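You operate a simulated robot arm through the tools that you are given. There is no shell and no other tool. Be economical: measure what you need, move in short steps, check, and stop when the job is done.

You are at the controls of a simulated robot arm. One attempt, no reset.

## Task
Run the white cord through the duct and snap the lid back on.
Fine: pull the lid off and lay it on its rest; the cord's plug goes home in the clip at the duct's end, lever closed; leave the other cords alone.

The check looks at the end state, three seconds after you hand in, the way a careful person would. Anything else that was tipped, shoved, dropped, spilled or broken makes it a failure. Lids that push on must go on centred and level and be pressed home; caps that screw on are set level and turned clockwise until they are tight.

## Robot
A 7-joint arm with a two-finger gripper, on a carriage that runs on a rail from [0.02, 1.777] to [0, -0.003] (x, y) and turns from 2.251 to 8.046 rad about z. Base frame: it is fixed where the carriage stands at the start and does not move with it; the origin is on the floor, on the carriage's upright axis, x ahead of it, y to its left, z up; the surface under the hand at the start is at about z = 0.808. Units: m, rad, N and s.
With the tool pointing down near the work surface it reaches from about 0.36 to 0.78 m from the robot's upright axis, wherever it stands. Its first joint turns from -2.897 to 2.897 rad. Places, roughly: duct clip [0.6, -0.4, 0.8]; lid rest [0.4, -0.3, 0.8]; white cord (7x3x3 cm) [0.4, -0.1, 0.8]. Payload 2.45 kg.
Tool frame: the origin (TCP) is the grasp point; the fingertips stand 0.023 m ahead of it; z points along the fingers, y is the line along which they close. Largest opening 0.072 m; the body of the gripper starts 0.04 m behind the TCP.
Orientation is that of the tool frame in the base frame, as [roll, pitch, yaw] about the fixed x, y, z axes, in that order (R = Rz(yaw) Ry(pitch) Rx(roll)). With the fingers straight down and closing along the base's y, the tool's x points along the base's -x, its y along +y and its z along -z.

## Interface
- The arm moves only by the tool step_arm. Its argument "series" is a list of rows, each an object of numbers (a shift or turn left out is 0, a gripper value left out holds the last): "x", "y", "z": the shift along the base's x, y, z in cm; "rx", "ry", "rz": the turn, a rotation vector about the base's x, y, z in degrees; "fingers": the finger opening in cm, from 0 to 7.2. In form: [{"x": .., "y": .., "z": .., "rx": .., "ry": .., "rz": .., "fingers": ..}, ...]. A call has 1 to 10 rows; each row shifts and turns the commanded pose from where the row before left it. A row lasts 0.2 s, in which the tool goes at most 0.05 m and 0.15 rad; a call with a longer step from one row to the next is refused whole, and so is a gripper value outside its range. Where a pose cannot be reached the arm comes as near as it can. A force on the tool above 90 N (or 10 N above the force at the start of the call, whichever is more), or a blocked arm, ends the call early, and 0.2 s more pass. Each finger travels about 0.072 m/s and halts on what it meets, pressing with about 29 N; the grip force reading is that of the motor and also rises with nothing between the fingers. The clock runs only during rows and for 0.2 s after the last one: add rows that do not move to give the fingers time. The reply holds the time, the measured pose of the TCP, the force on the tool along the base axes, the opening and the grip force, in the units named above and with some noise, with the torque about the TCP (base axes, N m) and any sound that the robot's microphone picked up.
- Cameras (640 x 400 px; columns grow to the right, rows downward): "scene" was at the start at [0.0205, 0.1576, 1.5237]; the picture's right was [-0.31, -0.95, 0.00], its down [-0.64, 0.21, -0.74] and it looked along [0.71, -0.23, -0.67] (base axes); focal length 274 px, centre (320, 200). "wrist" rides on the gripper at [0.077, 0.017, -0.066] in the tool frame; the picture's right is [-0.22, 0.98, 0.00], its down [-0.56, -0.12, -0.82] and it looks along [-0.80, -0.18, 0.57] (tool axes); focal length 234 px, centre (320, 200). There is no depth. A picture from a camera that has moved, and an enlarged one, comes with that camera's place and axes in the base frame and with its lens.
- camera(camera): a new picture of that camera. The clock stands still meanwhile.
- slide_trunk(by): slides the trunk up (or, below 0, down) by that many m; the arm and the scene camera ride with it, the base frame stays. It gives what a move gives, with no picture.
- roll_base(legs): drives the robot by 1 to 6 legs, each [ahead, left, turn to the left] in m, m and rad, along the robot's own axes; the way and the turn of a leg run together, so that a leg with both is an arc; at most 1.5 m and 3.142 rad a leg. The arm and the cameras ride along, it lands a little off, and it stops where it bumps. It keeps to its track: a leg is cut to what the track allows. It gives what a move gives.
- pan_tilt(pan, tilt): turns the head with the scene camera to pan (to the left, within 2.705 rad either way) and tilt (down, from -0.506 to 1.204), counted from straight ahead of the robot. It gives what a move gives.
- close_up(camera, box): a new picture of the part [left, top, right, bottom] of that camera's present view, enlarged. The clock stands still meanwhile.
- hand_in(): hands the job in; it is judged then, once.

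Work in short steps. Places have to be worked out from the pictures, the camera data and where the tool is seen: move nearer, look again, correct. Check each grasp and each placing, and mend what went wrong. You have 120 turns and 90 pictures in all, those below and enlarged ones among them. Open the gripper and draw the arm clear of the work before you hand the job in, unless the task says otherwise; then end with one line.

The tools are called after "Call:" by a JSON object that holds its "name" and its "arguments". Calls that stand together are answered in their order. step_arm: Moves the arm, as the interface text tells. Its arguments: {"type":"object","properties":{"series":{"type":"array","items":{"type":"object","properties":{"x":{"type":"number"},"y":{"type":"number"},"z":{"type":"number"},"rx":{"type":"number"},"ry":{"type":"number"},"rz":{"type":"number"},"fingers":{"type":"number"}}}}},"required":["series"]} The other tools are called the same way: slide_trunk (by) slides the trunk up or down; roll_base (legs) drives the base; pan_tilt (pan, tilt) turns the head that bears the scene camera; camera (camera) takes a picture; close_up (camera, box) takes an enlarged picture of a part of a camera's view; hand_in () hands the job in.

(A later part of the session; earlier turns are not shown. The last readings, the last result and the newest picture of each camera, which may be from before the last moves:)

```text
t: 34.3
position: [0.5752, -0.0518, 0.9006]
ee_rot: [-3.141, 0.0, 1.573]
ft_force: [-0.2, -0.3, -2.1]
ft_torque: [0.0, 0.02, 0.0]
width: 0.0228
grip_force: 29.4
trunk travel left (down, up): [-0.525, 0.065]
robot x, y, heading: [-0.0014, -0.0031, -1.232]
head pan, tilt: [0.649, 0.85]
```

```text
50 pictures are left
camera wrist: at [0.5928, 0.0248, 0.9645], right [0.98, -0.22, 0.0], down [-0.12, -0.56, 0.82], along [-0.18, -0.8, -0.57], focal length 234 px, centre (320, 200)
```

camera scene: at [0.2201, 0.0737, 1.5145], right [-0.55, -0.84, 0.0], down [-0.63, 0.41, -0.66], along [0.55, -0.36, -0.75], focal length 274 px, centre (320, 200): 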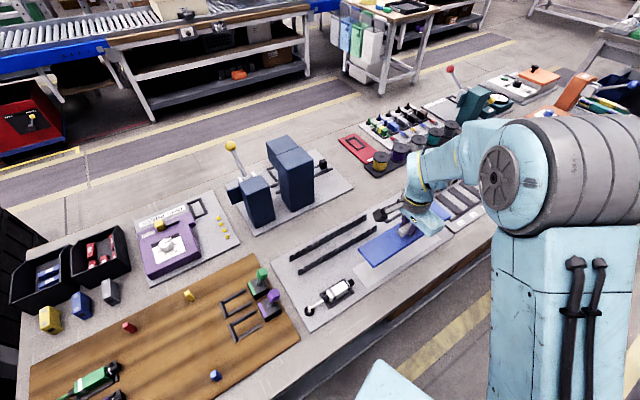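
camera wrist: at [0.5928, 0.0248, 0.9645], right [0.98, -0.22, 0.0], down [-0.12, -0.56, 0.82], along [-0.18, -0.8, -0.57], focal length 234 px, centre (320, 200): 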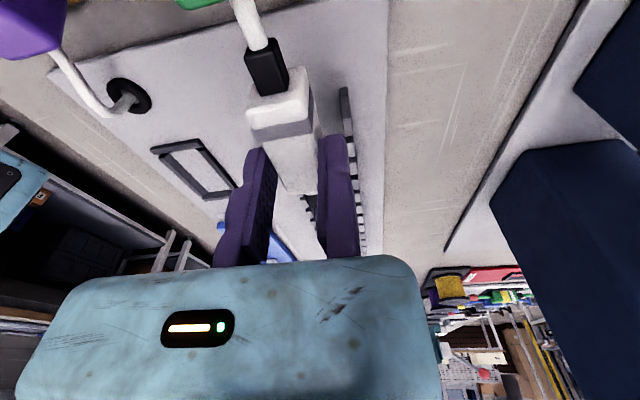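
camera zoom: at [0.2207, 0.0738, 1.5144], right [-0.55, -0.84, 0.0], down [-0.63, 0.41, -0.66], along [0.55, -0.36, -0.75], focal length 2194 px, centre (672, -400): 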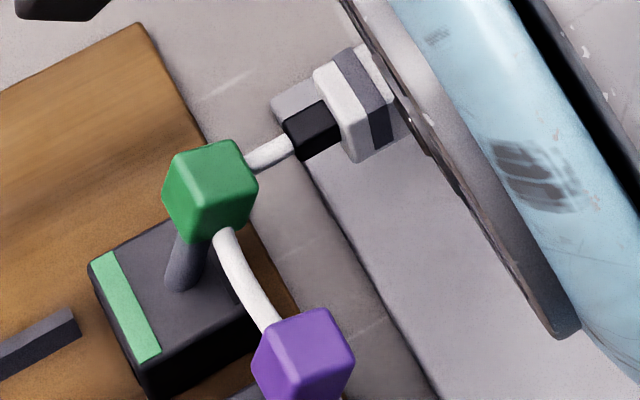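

The cord runs on the clip side (-y) of both lever stems and isn't wrapped, so pulling -y should clear it. I'll lower a bit so the plug dips between the walls, advance 5 cm, and check.

Call:
{"name": "step_arm", "arguments": {"series": [{"z": -1.0, "x": -0.1}, {"z": -0.9}, {"y": -1.5}, {"y": -1.5}, {"y": -2}, {}]}}

Call:
{"name": "close_up", "arguments": {"camera": "scene", "box": [220, 220, 380, 320]}}

Call:
{"name": "camera", "arguments": {"camera": "wrist"}}

```text
t: 35.7
position: [0.5726, -0.102, 0.8814]
ee_rot: [3.141, 0.0, 1.572]
ft_force: [0.4, 1.0, -0.6]
ft_torque: [-0.03, -0.01, -0.02]
width: 0.0233
grip_force: 28.7
trunk travel left (down, up): [-0.525, 0.065]
robot x, y, heading: [0.0017, -0.0011, -1.237]
head pan, tilt: [0.649, 0.85]
```

```text
4.00 times, centred on (300, 270) of scene
camera zoom: at [0.2204, 0.0737, 1.5144], right [-0.55, -0.84, 0.0], down [-0.63, 0.41, -0.66], along [0.55, -0.36, -0.75], focal length 1097 px, centre (400, -80)
```

zoom: 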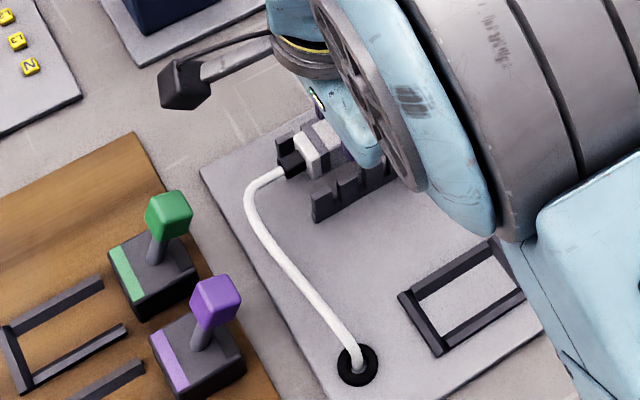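

```text
48 pictures are left
camera wrist: at [0.5901, -0.0256, 0.9452], right [0.98, -0.22, 0.0], down [-0.12, -0.56, 0.82], along [-0.18, -0.8, -0.57], focal length 234 px, centre (320, 200)
```

wrist: 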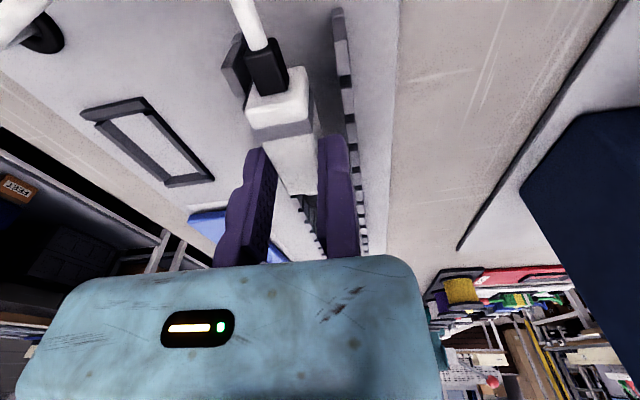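

The cord is clear of the levers and enters around the duct's end. I'll keep pulling the plug along the duct.

Call:
{"name": "step_arm", "arguments": {"series": [{"y": -2.5}, {"y": -2.5}, {"y": -2.5}, {"y": -2.5}, {"y": -2.5}, {}]}}

Call:
{"name": "close_up", "arguments": {"camera": "scene", "box": [270, 200, 430, 300]}}

```text
t: 37.1
position: [0.5729, -0.2274, 0.8816]
ee_rot: [3.14, 0.0, 1.57]
ft_force: [0.2, 0.8, -1.0]
ft_torque: [0.03, 0.03, -0.01]
width: 0.0229
grip_force: 29.1
trunk travel left (down, up): [-0.525, 0.065]
robot x, y, heading: [-0.0043, -0.0021, -1.232]
head pan, tilt: [0.649, 0.85]
```

```text
4.00 times, centred on (350, 250) of scene
camera zoom: at [0.2204, 0.0736, 1.5144], right [-0.55, -0.84, 0.0], down [-0.63, 0.41, -0.66], along [0.55, -0.36, -0.75], focal length 1097 px, centre (200, 0)
```

zoom: 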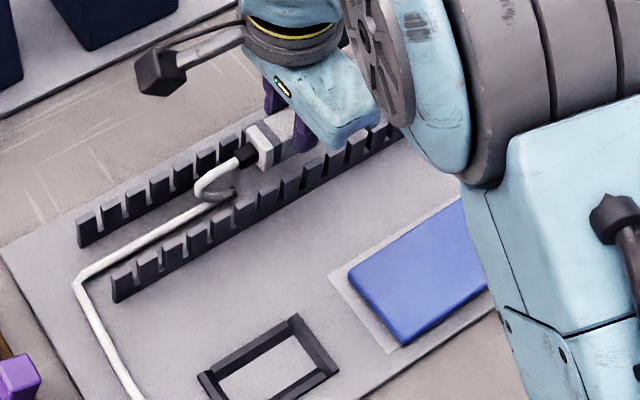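

The cord is lying in the trough nicely. I'll continue to just short of the clip.

Call:
{"name": "step_arm", "arguments": {"series": [{"y": -2.7}, {"y": -2.7}, {"y": -2.7}, {"y": -2.7}, {"y": -2.7}, {"y": -1.8}, {}]}}

Call:
{"name": "close_up", "arguments": {"camera": "scene", "box": [270, 150, 430, 250]}}

Call:
{"name": "camera", "arguments": {"camera": "wrist"}}

```text
t: 38.7
position: [0.5708, -0.3798, 0.8845]
ee_rot: [3.141, 0.0, 1.573]
ft_force: [0.6, 0.5, -1.1]
ft_torque: [-0.02, -0.02, -0.01]
width: 0.0233
grip_force: 29.1
trunk travel left (down, up): [-0.525, 0.065]
robot x, y, heading: [0.0021, 0.0029, -1.231]
head pan, tilt: [0.649, 0.85]
```

```text
4.00 times, centred on (350, 200) of scene
camera zoom: at [0.2204, 0.0738, 1.5144], right [-0.55, -0.84, 0.0], down [-0.63, 0.41, -0.66], along [0.55, -0.36, -0.75], focal length 1097 px, centre (200, 200)
```

zoom: 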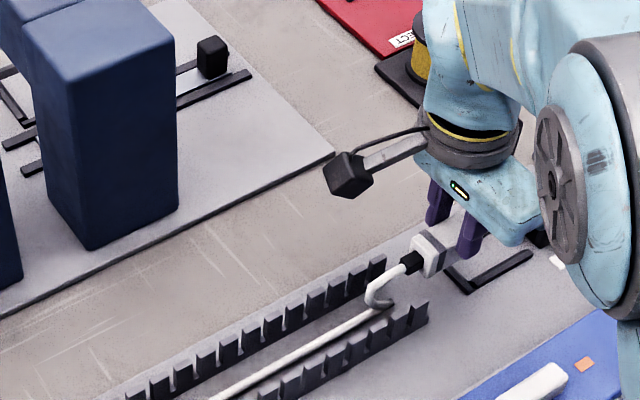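

```text
45 pictures are left
camera wrist: at [0.5891, -0.3026, 0.9486], right [0.98, -0.22, 0.0], down [-0.12, -0.56, 0.82], along [-0.18, -0.8, -0.57], focal length 234 px, centre (320, 200)
```

wrist: 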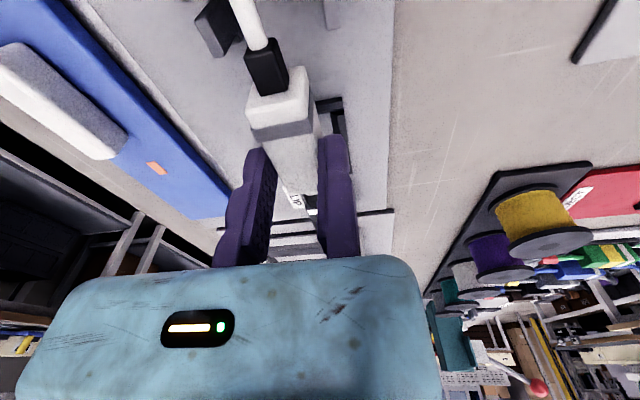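

The plug is just short of the clip and the cord lies in the trough. The clip mouth centres at x≈0.562, with its face at y≈-0.471. I'll lower to about 9 mm above resting height, clear of the tray's rear bar, then check alignment.

Call:
{"name": "step_arm", "arguments": {"series": [{"x": 0.15, "z": -1.3}, {"z": -1.3}, {}]}}

Call:
{"name": "close_up", "arguments": {"camera": "scene", "box": [360, 170, 440, 220]}}

Call:
{"name": "close_up", "arguments": {"camera": "wrist", "box": [200, 40, 440, 190]}}

```text
t: 39.5
position: [0.574, -0.379, 0.8581]
ee_rot: [-3.14, -0.001, 1.572]
ft_force: [0.7, 0.0, -0.4]
ft_torque: [-0.01, -0.05, 0.01]
width: 0.023
grip_force: 29.2
trunk travel left (down, up): [-0.525, 0.065]
robot x, y, heading: [0.0023, -0.003, -1.235]
head pan, tilt: [0.649, 0.85]
```

```text
8.00 times, centred on (400, 195) of scene
camera zoom: at [0.2205, 0.0738, 1.5144], right [-0.55, -0.84, 0.0], down [-0.63, 0.41, -0.66], along [0.55, -0.36, -0.75], focal length 2194 px, centre (-320, 240)
```

zoom: 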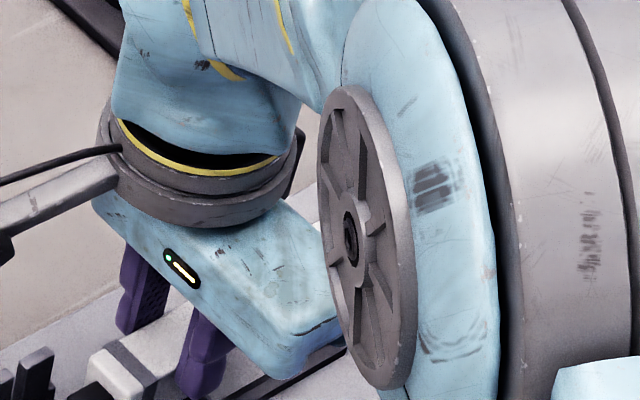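

```text
2.67 times, centred on (320, 115) of wrist
camera zoom: at [0.5913, -0.3026, 0.921], right [0.98, -0.22, 0.0], down [-0.12, -0.56, 0.82], along [-0.18, -0.8, -0.57], focal length 624 px, centre (320, 427)
```

zoom: 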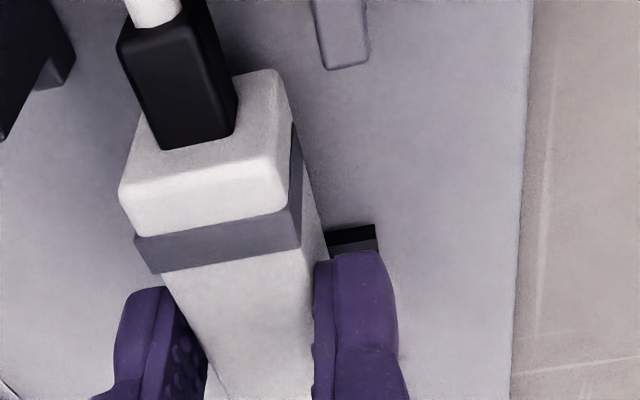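

The view is blocked here, so I'll go by position and force. I'll advance slowly at about 6–7 mm above resting height.

Call:
{"name": "step_arm", "arguments": {"series": [{"y": -1.5}, {"y": -1.5, "z": -0.2}, {"y": -0.5}, {}]}}

```text
t: 40.5
position: [0.5739, -0.414, 0.8542]
ee_rot: [3.142, -0.001, 1.571]
ft_force: [-1.3, -0.3, -0.4]
ft_torque: [-0.01, 0.0, 0.03]
width: 0.0231
grip_force: 29.1
trunk travel left (down, up): [-0.525, 0.065]
robot x, y, heading: [0.0007, -0.0002, -1.23]
head pan, tilt: [0.649, 0.85]
```

No contact so far, and the tip should be about 1 cm from the mouth. I'll advance in 4 mm steps.

Call:
{"name": "step_arm", "arguments": {"series": [{"y": -0.4}, {"y": -0.4}, {"y": -0.4}, {}]}}

Call:
{"name": "close_up", "arguments": {"camera": "wrist", "box": [200, 40, 440, 190]}}

```text
t: 41.5
position: [0.5732, -0.4261, 0.8542]
ee_rot: [3.141, 0.001, 1.573]
ft_force: [-0.8, 0.3, -0.7]
ft_torque: [-0.01, 0.01, 0.0]
width: 0.023
grip_force: 28.4
trunk travel left (down, up): [-0.525, 0.065]
robot x, y, heading: [-0.0029, -0.0019, -1.227]
head pan, tilt: [0.649, 0.85]
```

```text
2.67 times, centred on (320, 115) of wrist
camera zoom: at [0.5915, -0.3501, 0.9183], right [0.98, -0.22, 0.0], down [-0.12, -0.56, 0.82], along [-0.18, -0.8, -0.57], focal length 624 px, centre (320, 427)
```

zoom: 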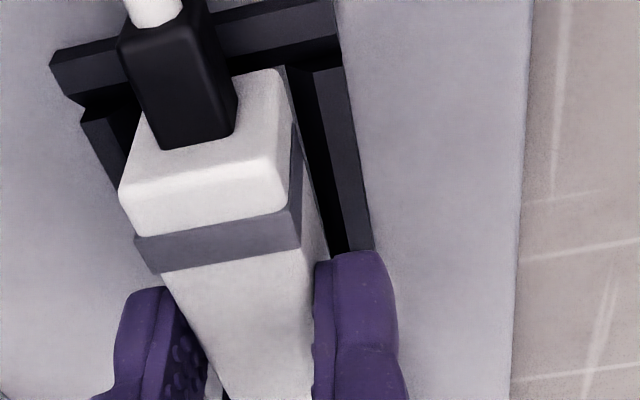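

Laterally it matches how the plug sat in its own tray. I'll keep advancing into the clip.

Call:
{"name": "step_arm", "arguments": {"series": [{"y": -0.4}, {"y": -0.3}, {}]}}

```text
t: 42.3
position: [0.5746, -0.4331, 0.8534]
ee_rot: [3.141, -0.001, 1.573]
ft_force: [0.5, -0.8, -1.5]
ft_torque: [0.01, -0.02, 0.0]
width: 0.023
grip_force: 29.8
trunk travel left (down, up): [-0.525, 0.065]
robot x, y, heading: [0.0013, -0.0003, -1.231]
head pan, tilt: [0.649, 0.85]
```

By my estimate the tip is now about 1 cm into the mouth with no force. I'll lower to resting height.

Call:
{"name": "step_arm", "arguments": {"series": [{"z": -0.2}, {"z": -0.2}, {}]}}

Call:
{"name": "close_up", "arguments": {"camera": "wrist", "box": [200, 40, 440, 190]}}

```text
t: 43.1
position: [0.5748, -0.4332, 0.8497]
ee_rot: [-3.14, 0.0, 1.573]
ft_force: [-1.5, -0.3, 1.2]
ft_torque: [-0.02, 0.03, -0.05]
width: 0.0233
grip_force: 29.1
trunk travel left (down, up): [-0.525, 0.065]
robot x, y, heading: [-0.0003, 0.0012, -1.236]
head pan, tilt: [0.649, 0.85]
```

```text
2.67 times, centred on (320, 115) of wrist
camera zoom: at [0.5921, -0.3569, 0.914], right [0.98, -0.22, 0.0], down [-0.12, -0.56, 0.82], along [-0.18, -0.8, -0.57], focal length 624 px, centre (320, 427)
```

zoom: 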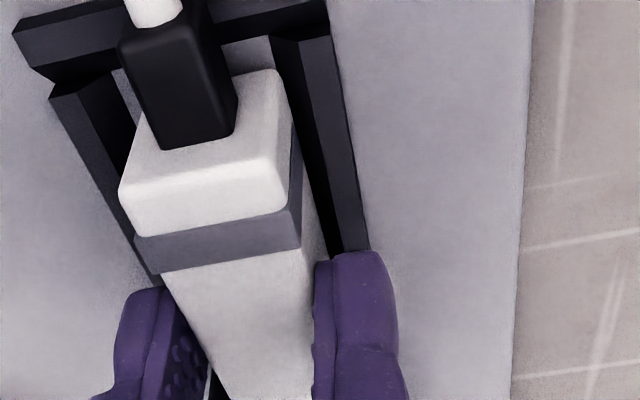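

It now sits in the tray just as it did in its original one. I'll push forward until it seats.

Call:
{"name": "step_arm", "arguments": {"series": [{"y": -0.3}, {"y": -0.3}, {"y": -0.3}, {}]}}

```text
t: 44.1
position: [0.5757, -0.4387, 0.8502]
ee_rot: [-3.141, -0.001, 1.574]
ft_force: [-4.4, 25.1, -0.4]
ft_torque: [0.53, 0.14, -0.49]
width: 0.0234
grip_force: 29.2
trunk travel left (down, up): [-0.525, 0.065]
robot x, y, heading: [-0.0008, -0.0005, -1.229]
head pan, tilt: [0.649, 0.85]
```

There's 25 N of contact at y≈-0.439, with the box front near the clip face. I'll push a little harder and watch for a click or movement.

Call:
{"name": "step_arm", "arguments": {"series": [{"y": -0.2}, {"y": -0.2}, {}]}}

Call:
{"name": "camera", "arguments": {"camera": "wrist"}}

Call:
{"name": "close_up", "arguments": {"camera": "scene", "box": [320, 140, 480, 240]}}

```text
t: 44.9
position: [0.5765, -0.445, 0.8515]
ee_rot: [3.141, -0.001, 1.574]
ft_force: [-2.3, 25.8, -0.7]
ft_torque: [0.58, 0.05, -0.39]
width: 0.0233
grip_force: 29.2
trunk travel left (down, up): [-0.525, 0.065]
robot x, y, heading: [0.0015, 0.0008, -1.228]
head pan, tilt: [0.649, 0.85]
```

```text
40 pictures are left
camera wrist: at [0.5928, -0.3672, 0.9155], right [0.98, -0.22, 0.0], down [-0.12, -0.56, 0.82], along [-0.18, -0.8, -0.57], focal length 234 px, centre (320, 200)
```

wrist: 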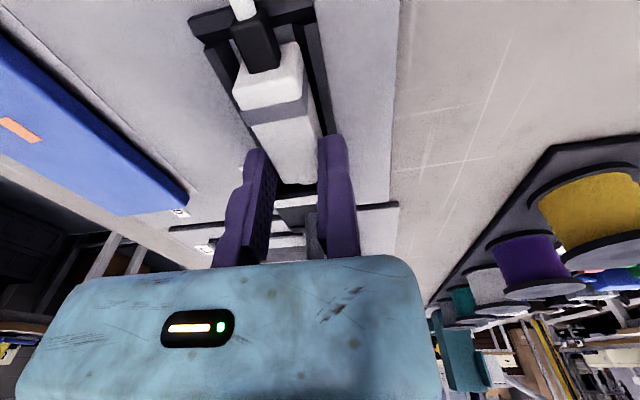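

```text
4.00 times, centred on (400, 190) of scene
camera zoom: at [0.2202, 0.0762, 1.5144], right [-0.55, -0.84, 0.0], down [-0.63, 0.41, -0.66], along [0.55, -0.36, -0.75], focal length 1097 px, centre (0, 240)
```

zoom: 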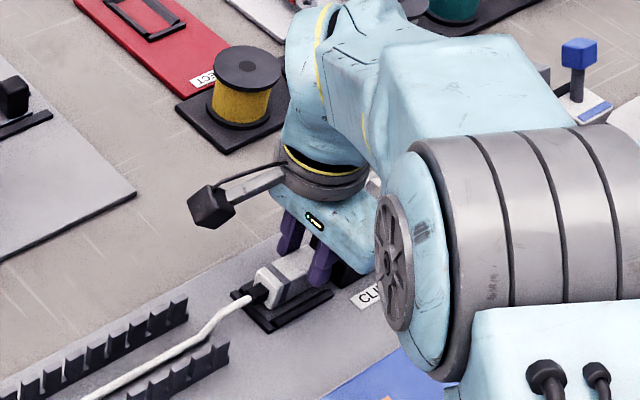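

The fingers slid about 6 mm along the plug, so the plug has stopped against the clip. I'll release, lift clear and look.

Call:
{"name": "step_arm", "arguments": {"series": [{"y": 0.2, "fingers": 3.5}, {}, {"z": 2}, {"z": 4}, {"z": 4, "y": 2}, {"y": 4.5}, {"y": 4.5}, {}]}}

Call:
{"name": "close_up", "arguments": {"camera": "scene", "box": [350, 165, 450, 227]}}

Call:
{"name": "close_up", "arguments": {"camera": "wrist", "box": [180, 20, 420, 170]}}

```text
t: 46.7
position: [0.5767, -0.3349, 0.95]
ee_rot: [3.141, 0.0, 1.574]
ft_force: [0.3, 1.2, 0.1]
ft_torque: [-0.03, 0.01, 0.0]
width: 0.035
grip_force: 0.1
trunk travel left (down, up): [-0.525, 0.065]
robot x, y, heading: [-0.0031, 0.0043, -1.23]
head pan, tilt: [0.649, 0.85]
```

```text
6.40 times, centred on (400, 196) of scene
camera zoom: at [0.2203, 0.0741, 1.5144], right [-0.55, -0.84, 0.0], down [-0.63, 0.41, -0.66], along [0.55, -0.36, -0.75], focal length 1755 px, centre (-192, 226)
```

zoom: 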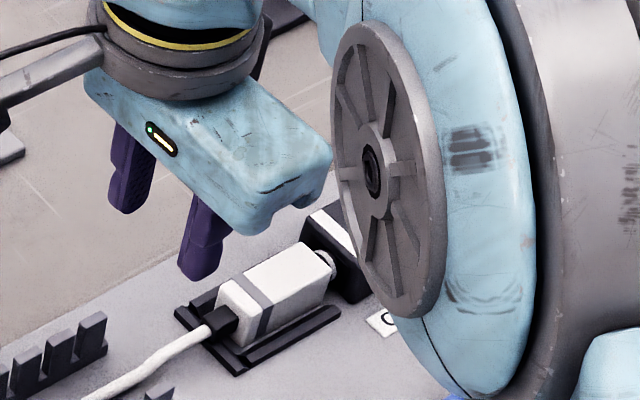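

```text
2.67 times, centred on (300, 95) of wrist
camera zoom: at [0.5945, -0.2586, 1.0137], right [0.98, -0.22, 0.0], down [-0.12, -0.56, 0.82], along [-0.18, -0.8, -0.57], focal length 624 px, centre (373, 480)
```

zoom: 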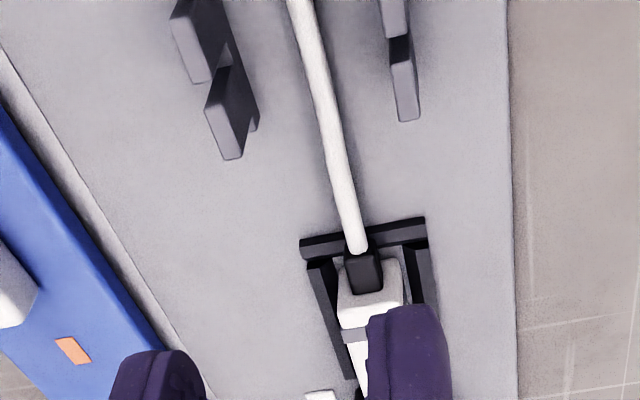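

Plug and cord lie straight. I'll back away further for a clear look at how far the tip went in.

Call:
{"name": "step_arm", "arguments": {"series": [{"y": 4.5}, {"y": 4.5}, {"y": 4.5}, {"y": 4.5}, {}]}}

Call:
{"name": "close_up", "arguments": {"camera": "scene", "box": [372, 172, 436, 212]}}

Call:
{"name": "close_up", "arguments": {"camera": "wrist", "box": [230, 60, 430, 185]}}

```text
t: 47.9
position: [0.5733, -0.1513, 0.9508]
ee_rot: [3.14, -0.001, 1.573]
ft_force: [0.6, 0.3, 0.2]
ft_torque: [-0.01, -0.02, -0.03]
width: 0.0353
grip_force: 0.1
trunk travel left (down, up): [-0.525, 0.065]
robot x, y, heading: [0.0012, -0.0015, -1.233]
head pan, tilt: [0.649, 0.85]
```

```text
10.00 times, centred on (404, 192) of scene
camera zoom: at [0.2203, 0.0742, 1.5144], right [-0.55, -0.84, 0.0], down [-0.63, 0.41, -0.66], along [0.55, -0.36, -0.75], focal length 2743 px, centre (-520, 280)
```

zoom: 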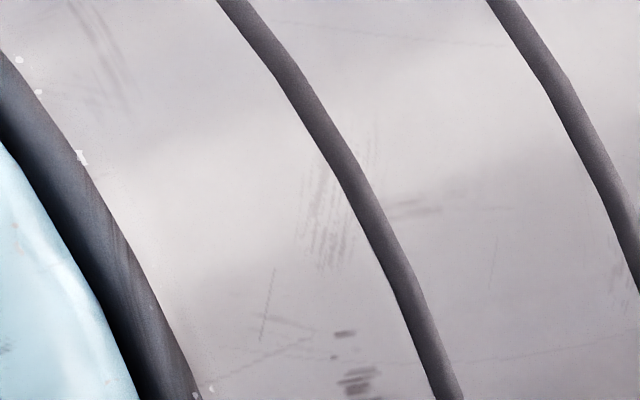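

```text
3.20 times, centred on (330, 122) of wrist
camera zoom: at [0.591, -0.0751, 1.0154], right [0.98, -0.22, 0.0], down [-0.12, -0.56, 0.82], along [-0.18, -0.8, -0.57], focal length 749 px, centre (288, 448)
```

zoom: 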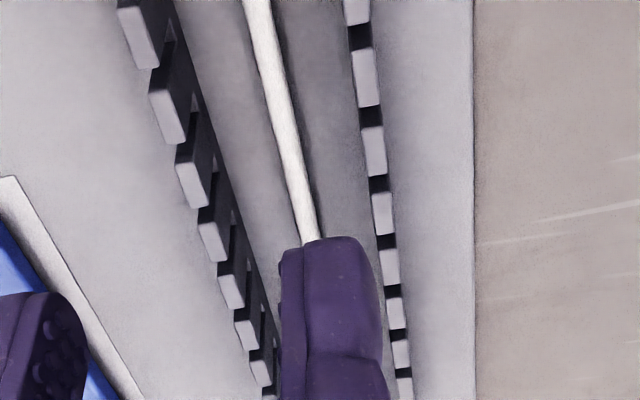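

The arm hides it now. I'll go to where the wrist camera saw the clip clearly before, near (0.47, -0.31).

Call:
{"name": "step_arm", "arguments": {"series": [{"x": -2.5, "y": -4}, {"x": -2.5, "y": -4}, {"x": -2.5, "y": -4}, {"x": -2.5, "y": -3}, {}]}}

Call:
{"name": "close_up", "arguments": {"camera": "wrist", "box": [330, 20, 530, 145]}}

```text
t: 49.1
position: [0.4711, -0.3038, 0.9488]
ee_rot: [-3.141, 0.0, 1.573]
ft_force: [0.3, -0.7, -0.4]
ft_torque: [0.0, -0.01, 0.0]
width: 0.0351
grip_force: 0.0
trunk travel left (down, up): [-0.525, 0.065]
robot x, y, heading: [-0.0012, 0.0026, -1.231]
head pan, tilt: [0.649, 0.85]
```

```text
3.20 times, centred on (430, 82) of wrist
camera zoom: at [0.4882, -0.2268, 1.0122], right [0.98, -0.21, 0.0], down [-0.12, -0.56, 0.82], along [-0.18, -0.8, -0.57], focal length 749 px, centre (-32, 576)
```

zoom: 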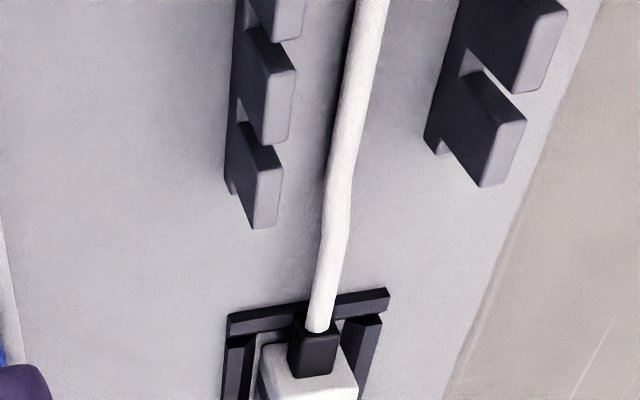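

Call:
{"name": "close_up", "arguments": {"camera": "wrist", "box": [350, 100, 510, 200]}}

```text
4.00 times, centred on (430, 150) of wrist
camera zoom: at [0.4882, -0.2268, 1.0122], right [0.98, -0.21, 0.0], down [-0.12, -0.56, 0.82], along [-0.18, -0.8, -0.57], focal length 937 px, centre (-120, 400)
```

zoom: 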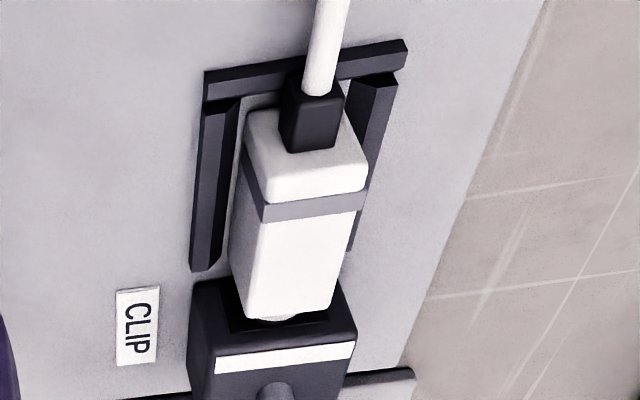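

The tip is in the mouth, but about 7 mm still shows between box and clip, and my earlier push was limited by grip slip at about 25 N. I'll push firmly from behind, with the fingers straddling the strain relief and bearing on the box's rear face.

Call:
{"name": "step_arm", "arguments": {"series": [{"x": 3.5, "y": -3, "fingers": 3.4}, {"x": 3.5, "y": -3}, {"x": 3.2, "y": -2.8}, {"z": -3}, {"z": -3}, {}]}}

Call:
{"name": "close_up", "arguments": {"camera": "wrist", "box": [180, 30, 420, 180]}}

```text
t: 50.5
position: [0.5754, -0.3947, 0.891]
ee_rot: [3.141, -0.001, 1.572]
ft_force: [-0.5, -0.5, 0.8]
ft_torque: [0.0, 0.01, 0.0]
width: 0.034
grip_force: 0.1
trunk travel left (down, up): [-0.525, 0.065]
robot x, y, heading: [-0.0006, 0.001, -1.234]
head pan, tilt: [0.649, 0.85]
```

```text
2.67 times, centred on (300, 105) of wrist
camera zoom: at [0.5934, -0.3177, 0.955], right [0.98, -0.22, 0.0], down [-0.12, -0.56, 0.82], along [-0.18, -0.8, -0.57], focal length 624 px, centre (373, 453)
```

zoom: 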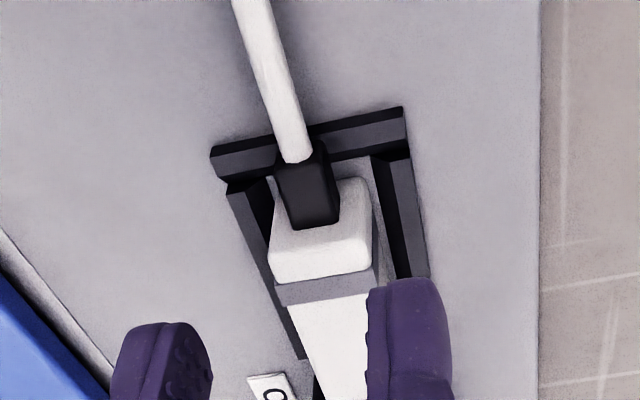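

The box's rear face is at about y -0.405. I'll back up 1 cm, centre on the relief, descend, close lightly around it, and then push.

Call:
{"name": "step_arm", "arguments": {"series": [{"y": 1.0}, {"x": -0.4, "z": -2}, {"z": -2.2}, {"fingers": 2.2}, {"fingers": 1.9}, {}, {}]}}

Call:
{"name": "close_up", "arguments": {"camera": "wrist", "box": [180, 30, 420, 180]}}

```text
t: 52.1
position: [0.5721, -0.3837, 0.8485]
ee_rot: [-3.141, 0.0, 1.573]
ft_force: [-0.4, -0.1, 0.0]
ft_torque: [0.04, -0.04, 0.02]
width: 0.0193
grip_force: 0.0
trunk travel left (down, up): [-0.525, 0.065]
robot x, y, heading: [0.0014, 0.0019, -1.228]
head pan, tilt: [0.649, 0.85]
```

```text
2.67 times, centred on (300, 105) of wrist
camera zoom: at [0.5897, -0.3061, 0.9126], right [0.98, -0.22, 0.0], down [-0.12, -0.56, 0.82], along [-0.18, -0.8, -0.57], focal length 624 px, centre (373, 453)
```

zoom: 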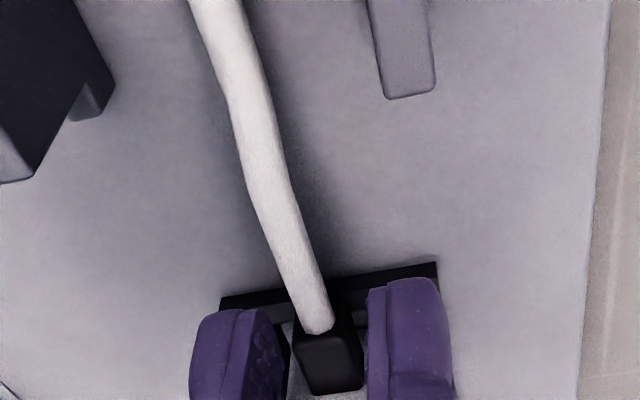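

The fingers straddle the relief. I'll push -y onto the box.

Call:
{"name": "step_arm", "arguments": {"series": [{"y": -0.6}, {"y": -0.5}, {"y": -0.4}, {"y": -0.3}, {}]}}

```text
t: 53.3
position: [0.5745, -0.3953, 0.8485]
ee_rot: [3.141, -0.004, 1.574]
ft_force: [-2.0, 26.4, 2.6]
ft_torque: [0.46, 0.05, -0.58]
width: 0.0208
grip_force: 1.2
trunk travel left (down, up): [-0.525, 0.065]
robot x, y, heading: [0.0012, 0.0006, -1.23]
head pan, tilt: [0.649, 0.85]
```

Contact at 26 N. I'll raise the push in steps and watch whether it moves or clicks.

Call:
{"name": "step_arm", "arguments": {"series": [{"y": -0.2}, {"y": -0.2}, {}]}}

```text
t: 54.1
position: [0.5758, -0.3964, 0.8491]
ee_rot: [3.14, -0.008, 1.573]
ft_force: [-3.4, 50.2, 2.9]
ft_torque: [0.96, 0.17, -1.23]
width: 0.0226
grip_force: 2.6
trunk travel left (down, up): [-0.525, 0.065]
robot x, y, heading: [0.0001, 0.0007, -1.226]
head pan, tilt: [0.649, 0.85]
```

It's a hard stop: 50 N moved it under 1 mm, so the plug is home. I'll back off, lift and view the clip and lever from a clear spot before working the lever.

Call:
{"name": "step_arm", "arguments": {"series": [{"y": 0.8, "fingers": 3.4}, {"y": 0.2}, {"z": 3}, {"z": 4}, {"x": -2.5, "z": 3}, {"x": -3, "y": 1, "z": 2}, {"x": -3, "y": 2}, {"x": -2.5, "y": 2.5}, {}]}}

Call:
{"name": "camera", "arguments": {"camera": "wrist"}}

```text
t: 56.1
position: [0.4632, -0.3345, 0.9684]
ee_rot: [-3.141, 0.0, 1.574]
ft_force: [-0.2, -0.1, 0.2]
ft_torque: [0.01, -0.06, -0.01]
width: 0.0341
grip_force: 0.0
trunk travel left (down, up): [-0.525, 0.065]
robot x, y, heading: [0.0005, 0.0028, -1.231]
head pan, tilt: [0.649, 0.85]
```

```text
30 pictures are left
camera wrist: at [0.4804, -0.2582, 1.0333], right [0.98, -0.22, 0.0], down [-0.12, -0.56, 0.82], along [-0.18, -0.8, -0.57], focal length 234 px, centre (320, 200)
```

wrist: 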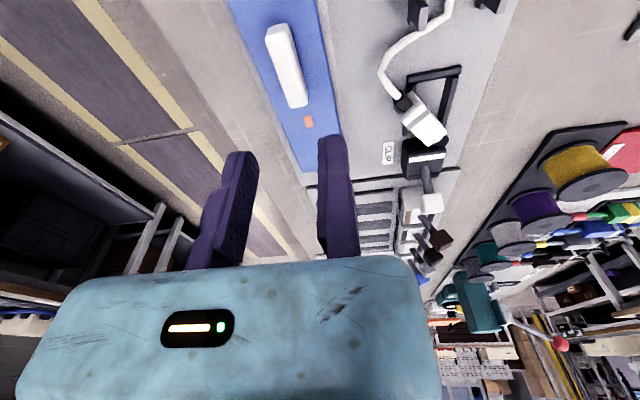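

The plug got dragged askew as I withdrew. I'll zoom in to see how it lies.

Call:
{"name": "close_up", "arguments": {"camera": "wrist", "box": [340, 40, 500, 140]}}

Call:
{"name": "close_up", "arguments": {"camera": "wrist", "box": [360, 110, 488, 190]}}

Call:
{"name": "camera", "arguments": {"camera": "scene"}}

```text
4.00 times, centred on (420, 90) of wrist
camera zoom: at [0.4804, -0.2582, 1.0333], right [0.98, -0.22, 0.0], down [-0.12, -0.56, 0.82], along [-0.18, -0.8, -0.57], focal length 937 px, centre (-80, 640)
```

zoom: 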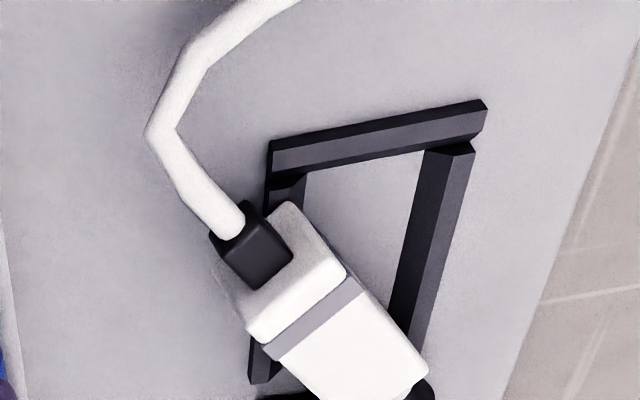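

```text
5.00 times, centred on (424, 150) of wrist
camera zoom: at [0.4804, -0.2582, 1.0333], right [0.98, -0.22, 0.0], down [-0.12, -0.56, 0.82], along [-0.18, -0.8, -0.57], focal length 1171 px, centre (-200, 450)
```

zoom: 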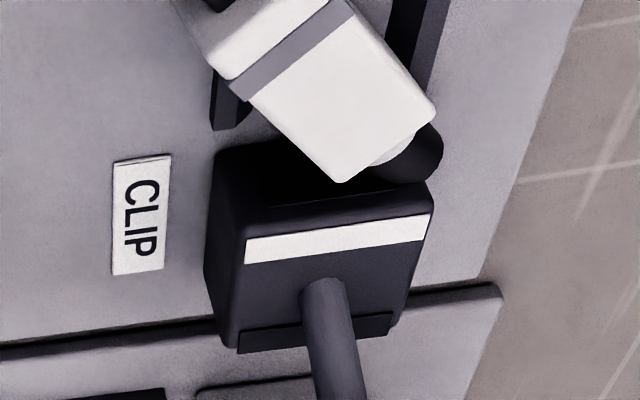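

```text
27 pictures are left
camera scene: at [0.22, 0.0741, 1.5145], right [-0.55, -0.84, 0.0], down [-0.63, 0.41, -0.66], along [0.55, -0.36, -0.75], focal length 274 px, centre (320, 200)
```

scene: 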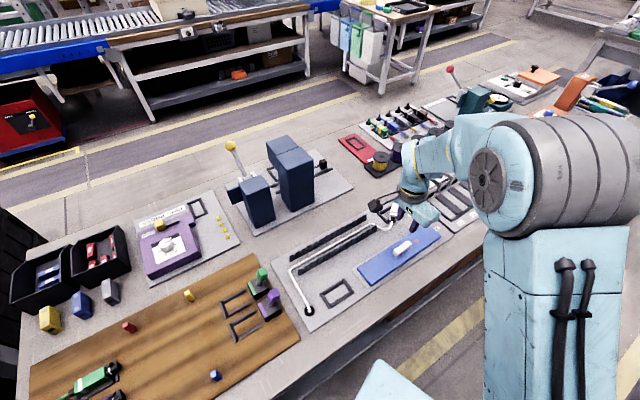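

The plug is turned about 37° (tip toward +x), centred near (0.552, -0.432), with its rear on the -x rail. I'll regrasp it with the gripper turned +37° so the pads match its sides.

Call:
{"name": "step_arm", "arguments": {"series": [{"x": 2.0, "y": -1.8, "rz": 7.4, "fingers": 4.0}, {"x": 2.0, "y": -1.8, "rz": 7.4}, {"x": 2.0, "y": -1.8, "rz": 7.4}, {"x": 2.0, "y": -1.8, "rz": 7.4}, {"x": 2.2, "y": -1.6, "rz": 7.4}, {"z": -3}, {"z": -2}, {}]}}

Call:
{"name": "close_up", "arguments": {"camera": "wrist", "box": [160, 20, 400, 170]}}

Call:
{"name": "close_up", "arguments": {"camera": "scene", "box": [350, 165, 450, 227]}}

```text
t: 57.9
position: [0.565, -0.4258, 0.9163]
ee_rot: [-3.14, 0.0, 2.218]
ft_force: [1.1, -0.6, 0.1]
ft_torque: [0.0, 0.0, 0.0]
width: 0.0399
grip_force: 0.1
trunk travel left (down, up): [-0.525, 0.065]
robot x, y, heading: [0.0014, -0.0016, -1.231]
head pan, tilt: [0.649, 0.85]
```

```text
2.67 times, centred on (280, 95) of wrist
camera zoom: at [0.5329, -0.3544, 0.9804], right [0.91, 0.42, 0.0], down [0.24, -0.52, 0.82], along [0.34, -0.75, -0.57], focal length 624 px, centre (427, 480)
```

zoom: 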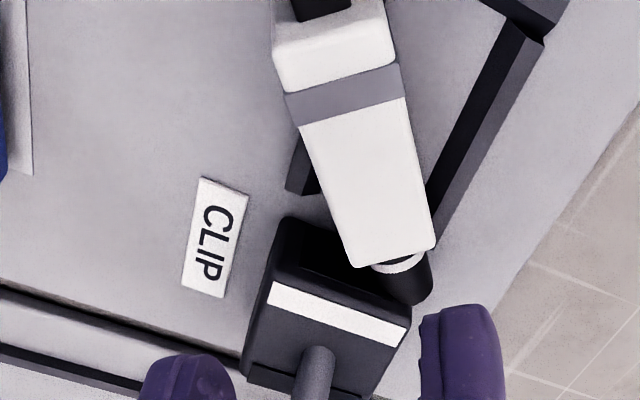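

```text
6.40 times, centred on (400, 196) of scene
camera zoom: at [0.2204, 0.0738, 1.5144], right [-0.55, -0.84, 0.0], down [-0.63, 0.41, -0.66], along [0.55, -0.36, -0.75], focal length 1755 px, centre (-192, 226)
```

zoom: 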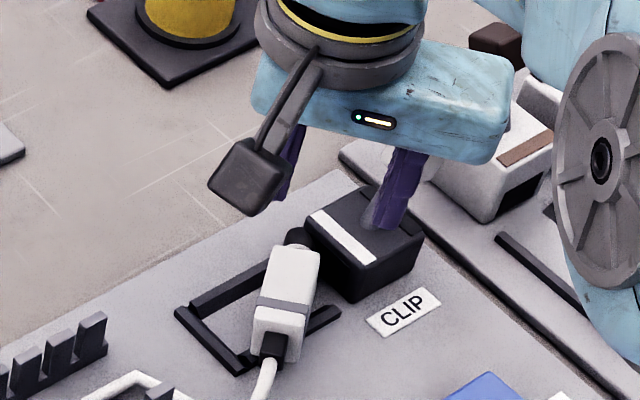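

The scene view puts the plug centre at (0.555, -0.431), turned about 36°. I'll offset the fixed pad slightly outward, descend and close gently.

Call:
{"name": "step_arm", "arguments": {"series": [{"x": 0.35, "y": 0.3}, {"z": -3}, {"z": -2}, {"z": -1.2}, {"fingers": 3.0}, {}, {}]}}

Call:
{"name": "close_up", "arguments": {"camera": "wrist", "box": [160, 20, 400, 170]}}

```text
t: 59.5
position: [0.5672, -0.4226, 0.8554]
ee_rot: [-3.141, -0.002, 2.219]
ft_force: [0.1, -0.1, -0.3]
ft_torque: [-0.01, 0.02, 0.02]
width: 0.0301
grip_force: 0.1
trunk travel left (down, up): [-0.525, 0.065]
robot x, y, heading: [-0.0021, -0.0009, -1.231]
head pan, tilt: [0.649, 0.85]
```

```text
2.67 times, centred on (280, 95) of wrist
camera zoom: at [0.5336, -0.3511, 0.9201], right [0.91, 0.42, 0.0], down [0.24, -0.52, 0.82], along [0.34, -0.75, -0.57], focal length 624 px, centre (427, 480)
```

zoom: 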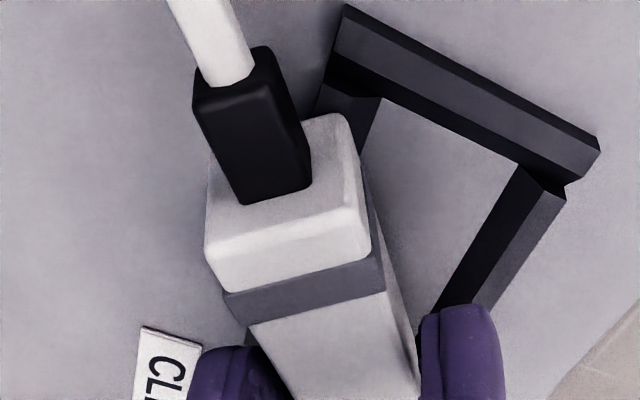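

Well aligned. I'll go 4 mm lower, then close and lift.

Call:
{"name": "step_arm", "arguments": {"series": [{"z": -0.4}, {"x": -0.2, "y": -0.15, "fingers": 2.4}, {}, {"fingers": 0}, {}, {}, {"z": 1}, {"z": 1}, {}]}}

Call:
{"name": "close_up", "arguments": {"camera": "scene", "box": [350, 165, 450, 227]}}

Call:
{"name": "close_up", "arguments": {"camera": "wrist", "box": [160, 20, 400, 170]}}

```text
t: 61.5
position: [0.567, -0.4232, 0.8695]
ee_rot: [-3.142, 0.0, 2.217]
ft_force: [0.2, 0.3, -0.5]
ft_torque: [-0.01, 0.05, 0.02]
width: 0.0232
grip_force: 29.2
trunk travel left (down, up): [-0.525, 0.065]
robot x, y, heading: [-0.0005, -0.0028, -1.228]
head pan, tilt: [0.649, 0.85]
```

```text
6.40 times, centred on (400, 196) of scene
camera zoom: at [0.2203, 0.0739, 1.5144], right [-0.55, -0.84, 0.0], down [-0.63, 0.41, -0.66], along [0.55, -0.36, -0.75], focal length 1755 px, centre (-192, 226)
```

zoom: 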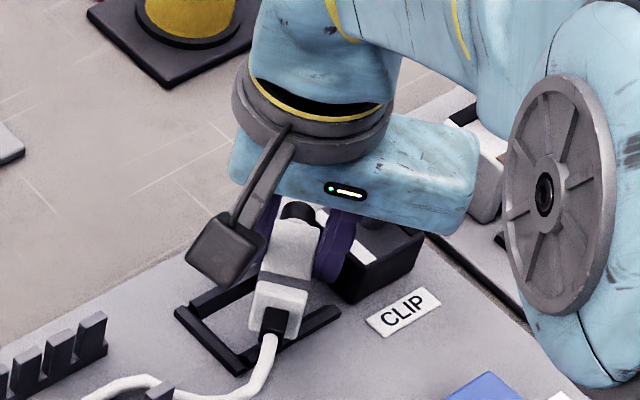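

```text
2.67 times, centred on (280, 95) of wrist
camera zoom: at [0.5336, -0.3526, 0.9348], right [0.91, 0.42, 0.0], down [0.24, -0.52, 0.82], along [0.34, -0.75, -0.57], focal length 624 px, centre (427, 480)
```

zoom: 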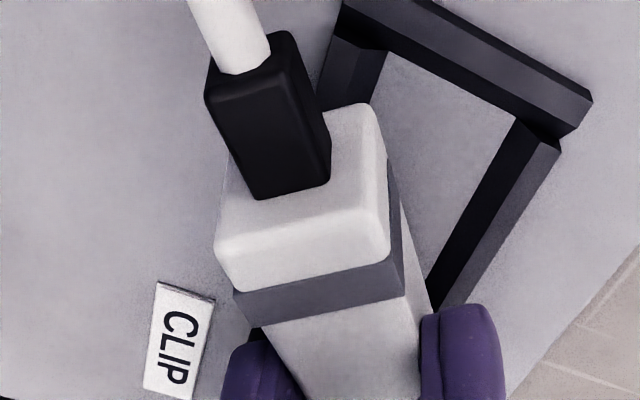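

Grasped securely. I'll back out +y, rotate -37° to line the plug up again, and return to the pre-insertion pose.

Call:
{"name": "step_arm", "arguments": {"series": [{"z": 0.6, "y": 1.5}, {"y": 2.4}, {"x": 0.1, "rz": -7.4}, {"x": 0.15, "rz": -7.4}, {"x": 0.15, "rz": -7.4}, {"x": 0.15, "rz": -7.4}, {"x": 0.15, "rz": -7.4}, {}]}}

Call:
{"name": "close_up", "arguments": {"camera": "wrist", "box": [200, 0, 440, 150]}}

Call:
{"name": "close_up", "arguments": {"camera": "scene", "box": [310, 165, 450, 252]}}

```text
t: 63.3
position: [0.5725, -0.3868, 0.8784]
ee_rot: [3.141, 0.0, 1.57]
ft_force: [0.5, 0.1, -1.1]
ft_torque: [0.0, 0.0, -0.01]
width: 0.0233
grip_force: 29.1
trunk travel left (down, up): [-0.525, 0.065]
robot x, y, heading: [0.0016, 0.003, -1.233]
head pan, tilt: [0.649, 0.85]
```

```text
2.67 times, centred on (320, 75) of wrist
camera zoom: at [0.5906, -0.3098, 0.9417], right [0.98, -0.22, 0.0], down [-0.12, -0.56, 0.82], along [-0.18, -0.8, -0.57], focal length 624 px, centre (320, 533)
```

zoom: 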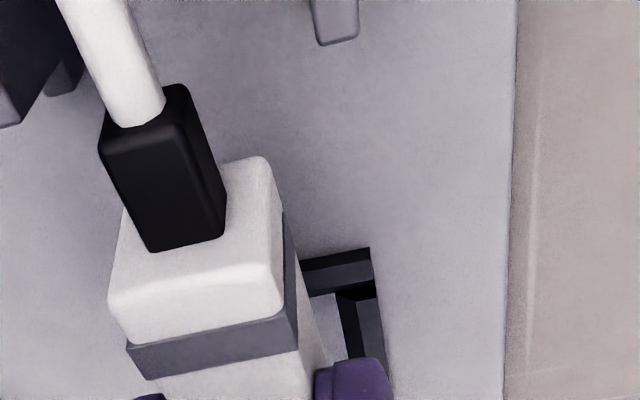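

```text
4.57 times, centred on (380, 208) of scene
camera zoom: at [0.2204, 0.0739, 1.5144], right [-0.55, -0.84, 0.0], down [-0.63, 0.41, -0.66], along [0.55, -0.36, -0.75], focal length 1254 px, centre (46, 161)
```

zoom: 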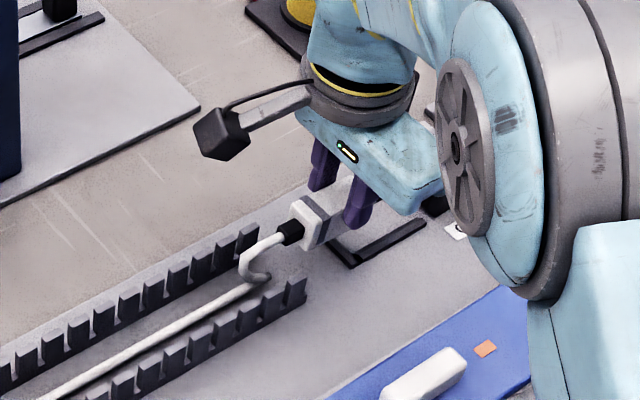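

Lateral alignment matches the first run. The taller rear face suggests the plug is gripped nose-down by about 6°, since its rear had been on the rail. I'll tilt the tool -6° about x to level it, and check.

Call:
{"name": "step_arm", "arguments": {"series": [{"x": 0.1, "rx": -6}, {}]}}

Call:
{"name": "close_up", "arguments": {"camera": "scene", "box": [360, 190, 424, 230]}}

```text
t: 63.9
position: [0.5741, -0.3862, 0.8771]
ee_rot: [3.141, 0.107, 1.574]
ft_force: [-0.4, 0.7, 0.0]
ft_torque: [0.0, -0.02, -0.04]
width: 0.0231
grip_force: 28.8
trunk travel left (down, up): [-0.525, 0.065]
robot x, y, heading: [-0.0006, 0.0014, -1.233]
head pan, tilt: [0.649, 0.85]
```

```text
10.00 times, centred on (392, 210) of scene
camera zoom: at [0.2205, 0.074, 1.5144], right [-0.55, -0.84, 0.0], down [-0.63, 0.41, -0.66], along [0.55, -0.36, -0.75], focal length 2743 px, centre (-400, 100)
```

zoom: 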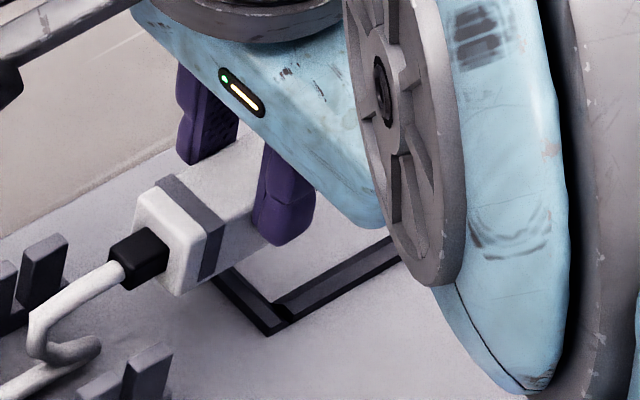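

The box's edge now runs nearly parallel to the tray rail, so it's level within a degree or two. I'll insert as before: down to about 0.855, then forward.

Call:
{"name": "step_arm", "arguments": {"series": [{"rx": 1.5, "z": -1}, {"z": -1.2}, {"y": -1.5}, {"y": -1.5}, {"y": -1}, {"y": -0.5}, {}]}}

```text
t: 65.5
position: [0.5731, -0.4313, 0.8544]
ee_rot: [-3.141, 0.079, 1.573]
ft_force: [-0.7, 0.0, 0.3]
ft_torque: [0.0, -0.01, -0.02]
width: 0.0229
grip_force: 29.5
trunk travel left (down, up): [-0.525, 0.065]
robot x, y, heading: [-0.0033, -0.003, -1.23]
head pan, tilt: [0.649, 0.85]
```

It went in smoothly again. I'll lower a touch and push on slowly.

Call:
{"name": "step_arm", "arguments": {"series": [{"z": -0.3}, {"y": -0.3}, {"y": -0.2}, {"y": -0.2}, {}]}}

```text
t: 66.7
position: [0.5747, -0.4363, 0.8538]
ee_rot: [3.142, 0.074, 1.575]
ft_force: [-3.3, 16.7, -1.8]
ft_torque: [0.36, 0.11, -0.39]
width: 0.023
grip_force: 29.3
trunk travel left (down, up): [-0.525, 0.065]
robot x, y, heading: [-0.0023, 0.0036, -1.229]
head pan, tilt: [0.649, 0.85]
```

It contacts at the same depth, with a slight -x side force. I'll shift 2 mm toward -x and push again, in case the tip is catching the mouth's side.

Call:
{"name": "step_arm", "arguments": {"series": [{"y": 0.3}, {"x": -0.2}, {"y": -0.3}, {"y": -0.2}, {"y": -0.1}, {}]}}

```text
t: 68.1
position: [0.5724, -0.4386, 0.8531]
ee_rot: [3.14, 0.079, 1.573]
ft_force: [3.9, 28.9, 0.2]
ft_torque: [0.6, -0.07, -0.35]
width: 0.0232
grip_force: 29.0
trunk travel left (down, up): [-0.525, 0.065]
robot x, y, heading: [0.0007, 0.0012, -1.231]
head pan, tilt: [0.649, 0.85]
```

Side force flipped sign while the depth stayed the same, so it's centred and at the true stop. I'll relieve the push, open without moving, step the fixed pad off the plug, and rise straight up.

Call:
{"name": "step_arm", "arguments": {"series": [{"y": 0.25, "x": 0.1}, {"fingers": 3.4}, {}, {"x": 0.4}, {"z": 2}, {"z": 3}, {"z": 4, "rx": 4.5}, {"y": 4, "z": 1}, {}]}}

Call:
{"name": "close_up", "arguments": {"camera": "wrist", "box": [200, 40, 440, 190]}}

```text
t: 70.1
position: [0.5756, -0.4013, 0.9483]
ee_rot: [3.141, -0.001, 1.573]
ft_force: [0.0, 0.5, 0.0]
ft_torque: [-0.06, -0.02, -0.02]
width: 0.0338
grip_force: 0.0
trunk travel left (down, up): [-0.525, 0.065]
robot x, y, heading: [0.003, -0.0017, -1.228]
head pan, tilt: [0.649, 0.85]
```

```text
2.67 times, centred on (320, 115) of wrist
camera zoom: at [0.5921, -0.3248, 1.0132], right [0.98, -0.22, 0.0], down [-0.12, -0.56, 0.82], along [-0.18, -0.8, -0.57], focal length 624 px, centre (320, 427)
```

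zoom: 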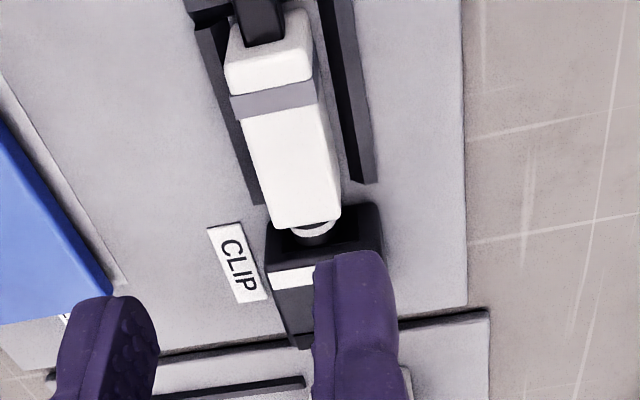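

The plug sits straight with its tip in the mouth. Now the lever: its knob is near (0.563, -0.521, 0.869). I'll move above it with 4 cm opening.

Call:
{"name": "step_arm", "arguments": {"series": [{"y": -4, "x": 0.1, "fingers": 4}, {"y": -4}, {"y": -3.6}, {"z": -2.5}, {}]}}

Call:
{"name": "close_up", "arguments": {"camera": "scene", "box": [370, 140, 470, 202]}}

Call:
{"name": "close_up", "arguments": {"camera": "wrist", "box": [160, 20, 400, 170]}}

```text
t: 71.3
position: [0.576, -0.5153, 0.9268]
ee_rot: [-3.14, 0.0, 1.572]
ft_force: [-0.4, -0.2, 0.3]
ft_torque: [0.0, -0.03, 0.01]
width: 0.0402
grip_force: 0.1
trunk travel left (down, up): [-0.525, 0.065]
robot x, y, heading: [-0.0, 0.0009, -1.229]
head pan, tilt: [0.649, 0.85]
```

```text
6.40 times, centred on (420, 171) of scene
camera zoom: at [0.2204, 0.0739, 1.5144], right [-0.55, -0.84, 0.0], down [-0.63, 0.41, -0.66], along [0.55, -0.36, -0.75], focal length 1755 px, centre (-320, 386)
```

zoom: 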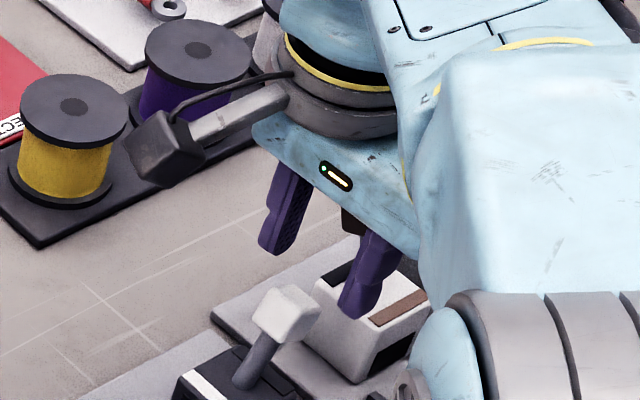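

```text
2.67 times, centred on (280, 95) of wrist
camera zoom: at [0.5931, -0.4393, 0.9916], right [0.98, -0.22, 0.0], down [-0.12, -0.56, 0.82], along [-0.18, -0.8, -0.57], focal length 624 px, centre (427, 480)
```

zoom: 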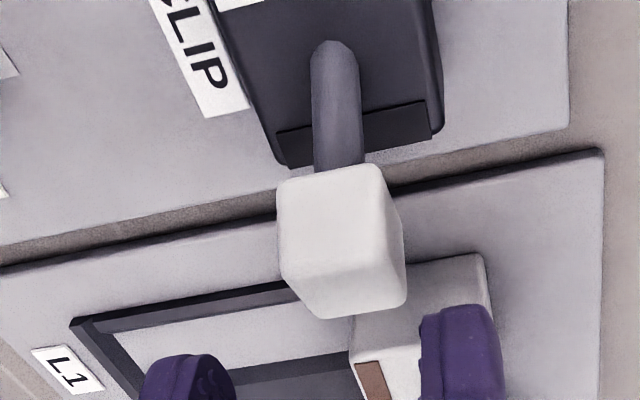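

Combining the views, the knob centre is at about (0.5605, -0.511, 0.88). I'll lower around it and close gently.

Call:
{"name": "step_arm", "arguments": {"series": [{"y": 0.4, "z": -2}, {"z": -1.6}, {"x": -0.2, "fingers": 2.6}, {}, {"fingers": 2.2}, {}]}}

Call:
{"name": "close_up", "arguments": {"camera": "scene", "box": [370, 140, 470, 202]}}

```text
t: 72.7
position: [0.5748, -0.5105, 0.8935]
ee_rot: [3.141, -0.002, 1.573]
ft_force: [-2.6, -0.3, -1.0]
ft_torque: [0.05, -0.03, -0.04]
width: 0.0259
grip_force: 3.1
trunk travel left (down, up): [-0.525, 0.065]
robot x, y, heading: [0.0006, 0.0008, -1.233]
head pan, tilt: [0.649, 0.85]
```

```text
6.40 times, centred on (420, 171) of scene
camera zoom: at [0.2201, 0.0738, 1.5145], right [-0.55, -0.84, 0.0], down [-0.63, 0.41, -0.66], along [0.55, -0.36, -0.75], focal length 1755 px, centre (-320, 386)
```

zoom: 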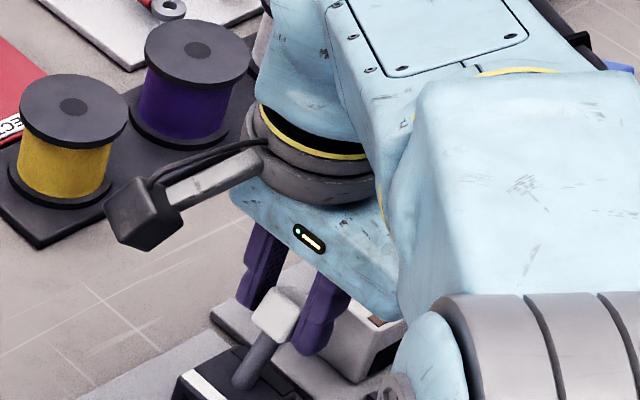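

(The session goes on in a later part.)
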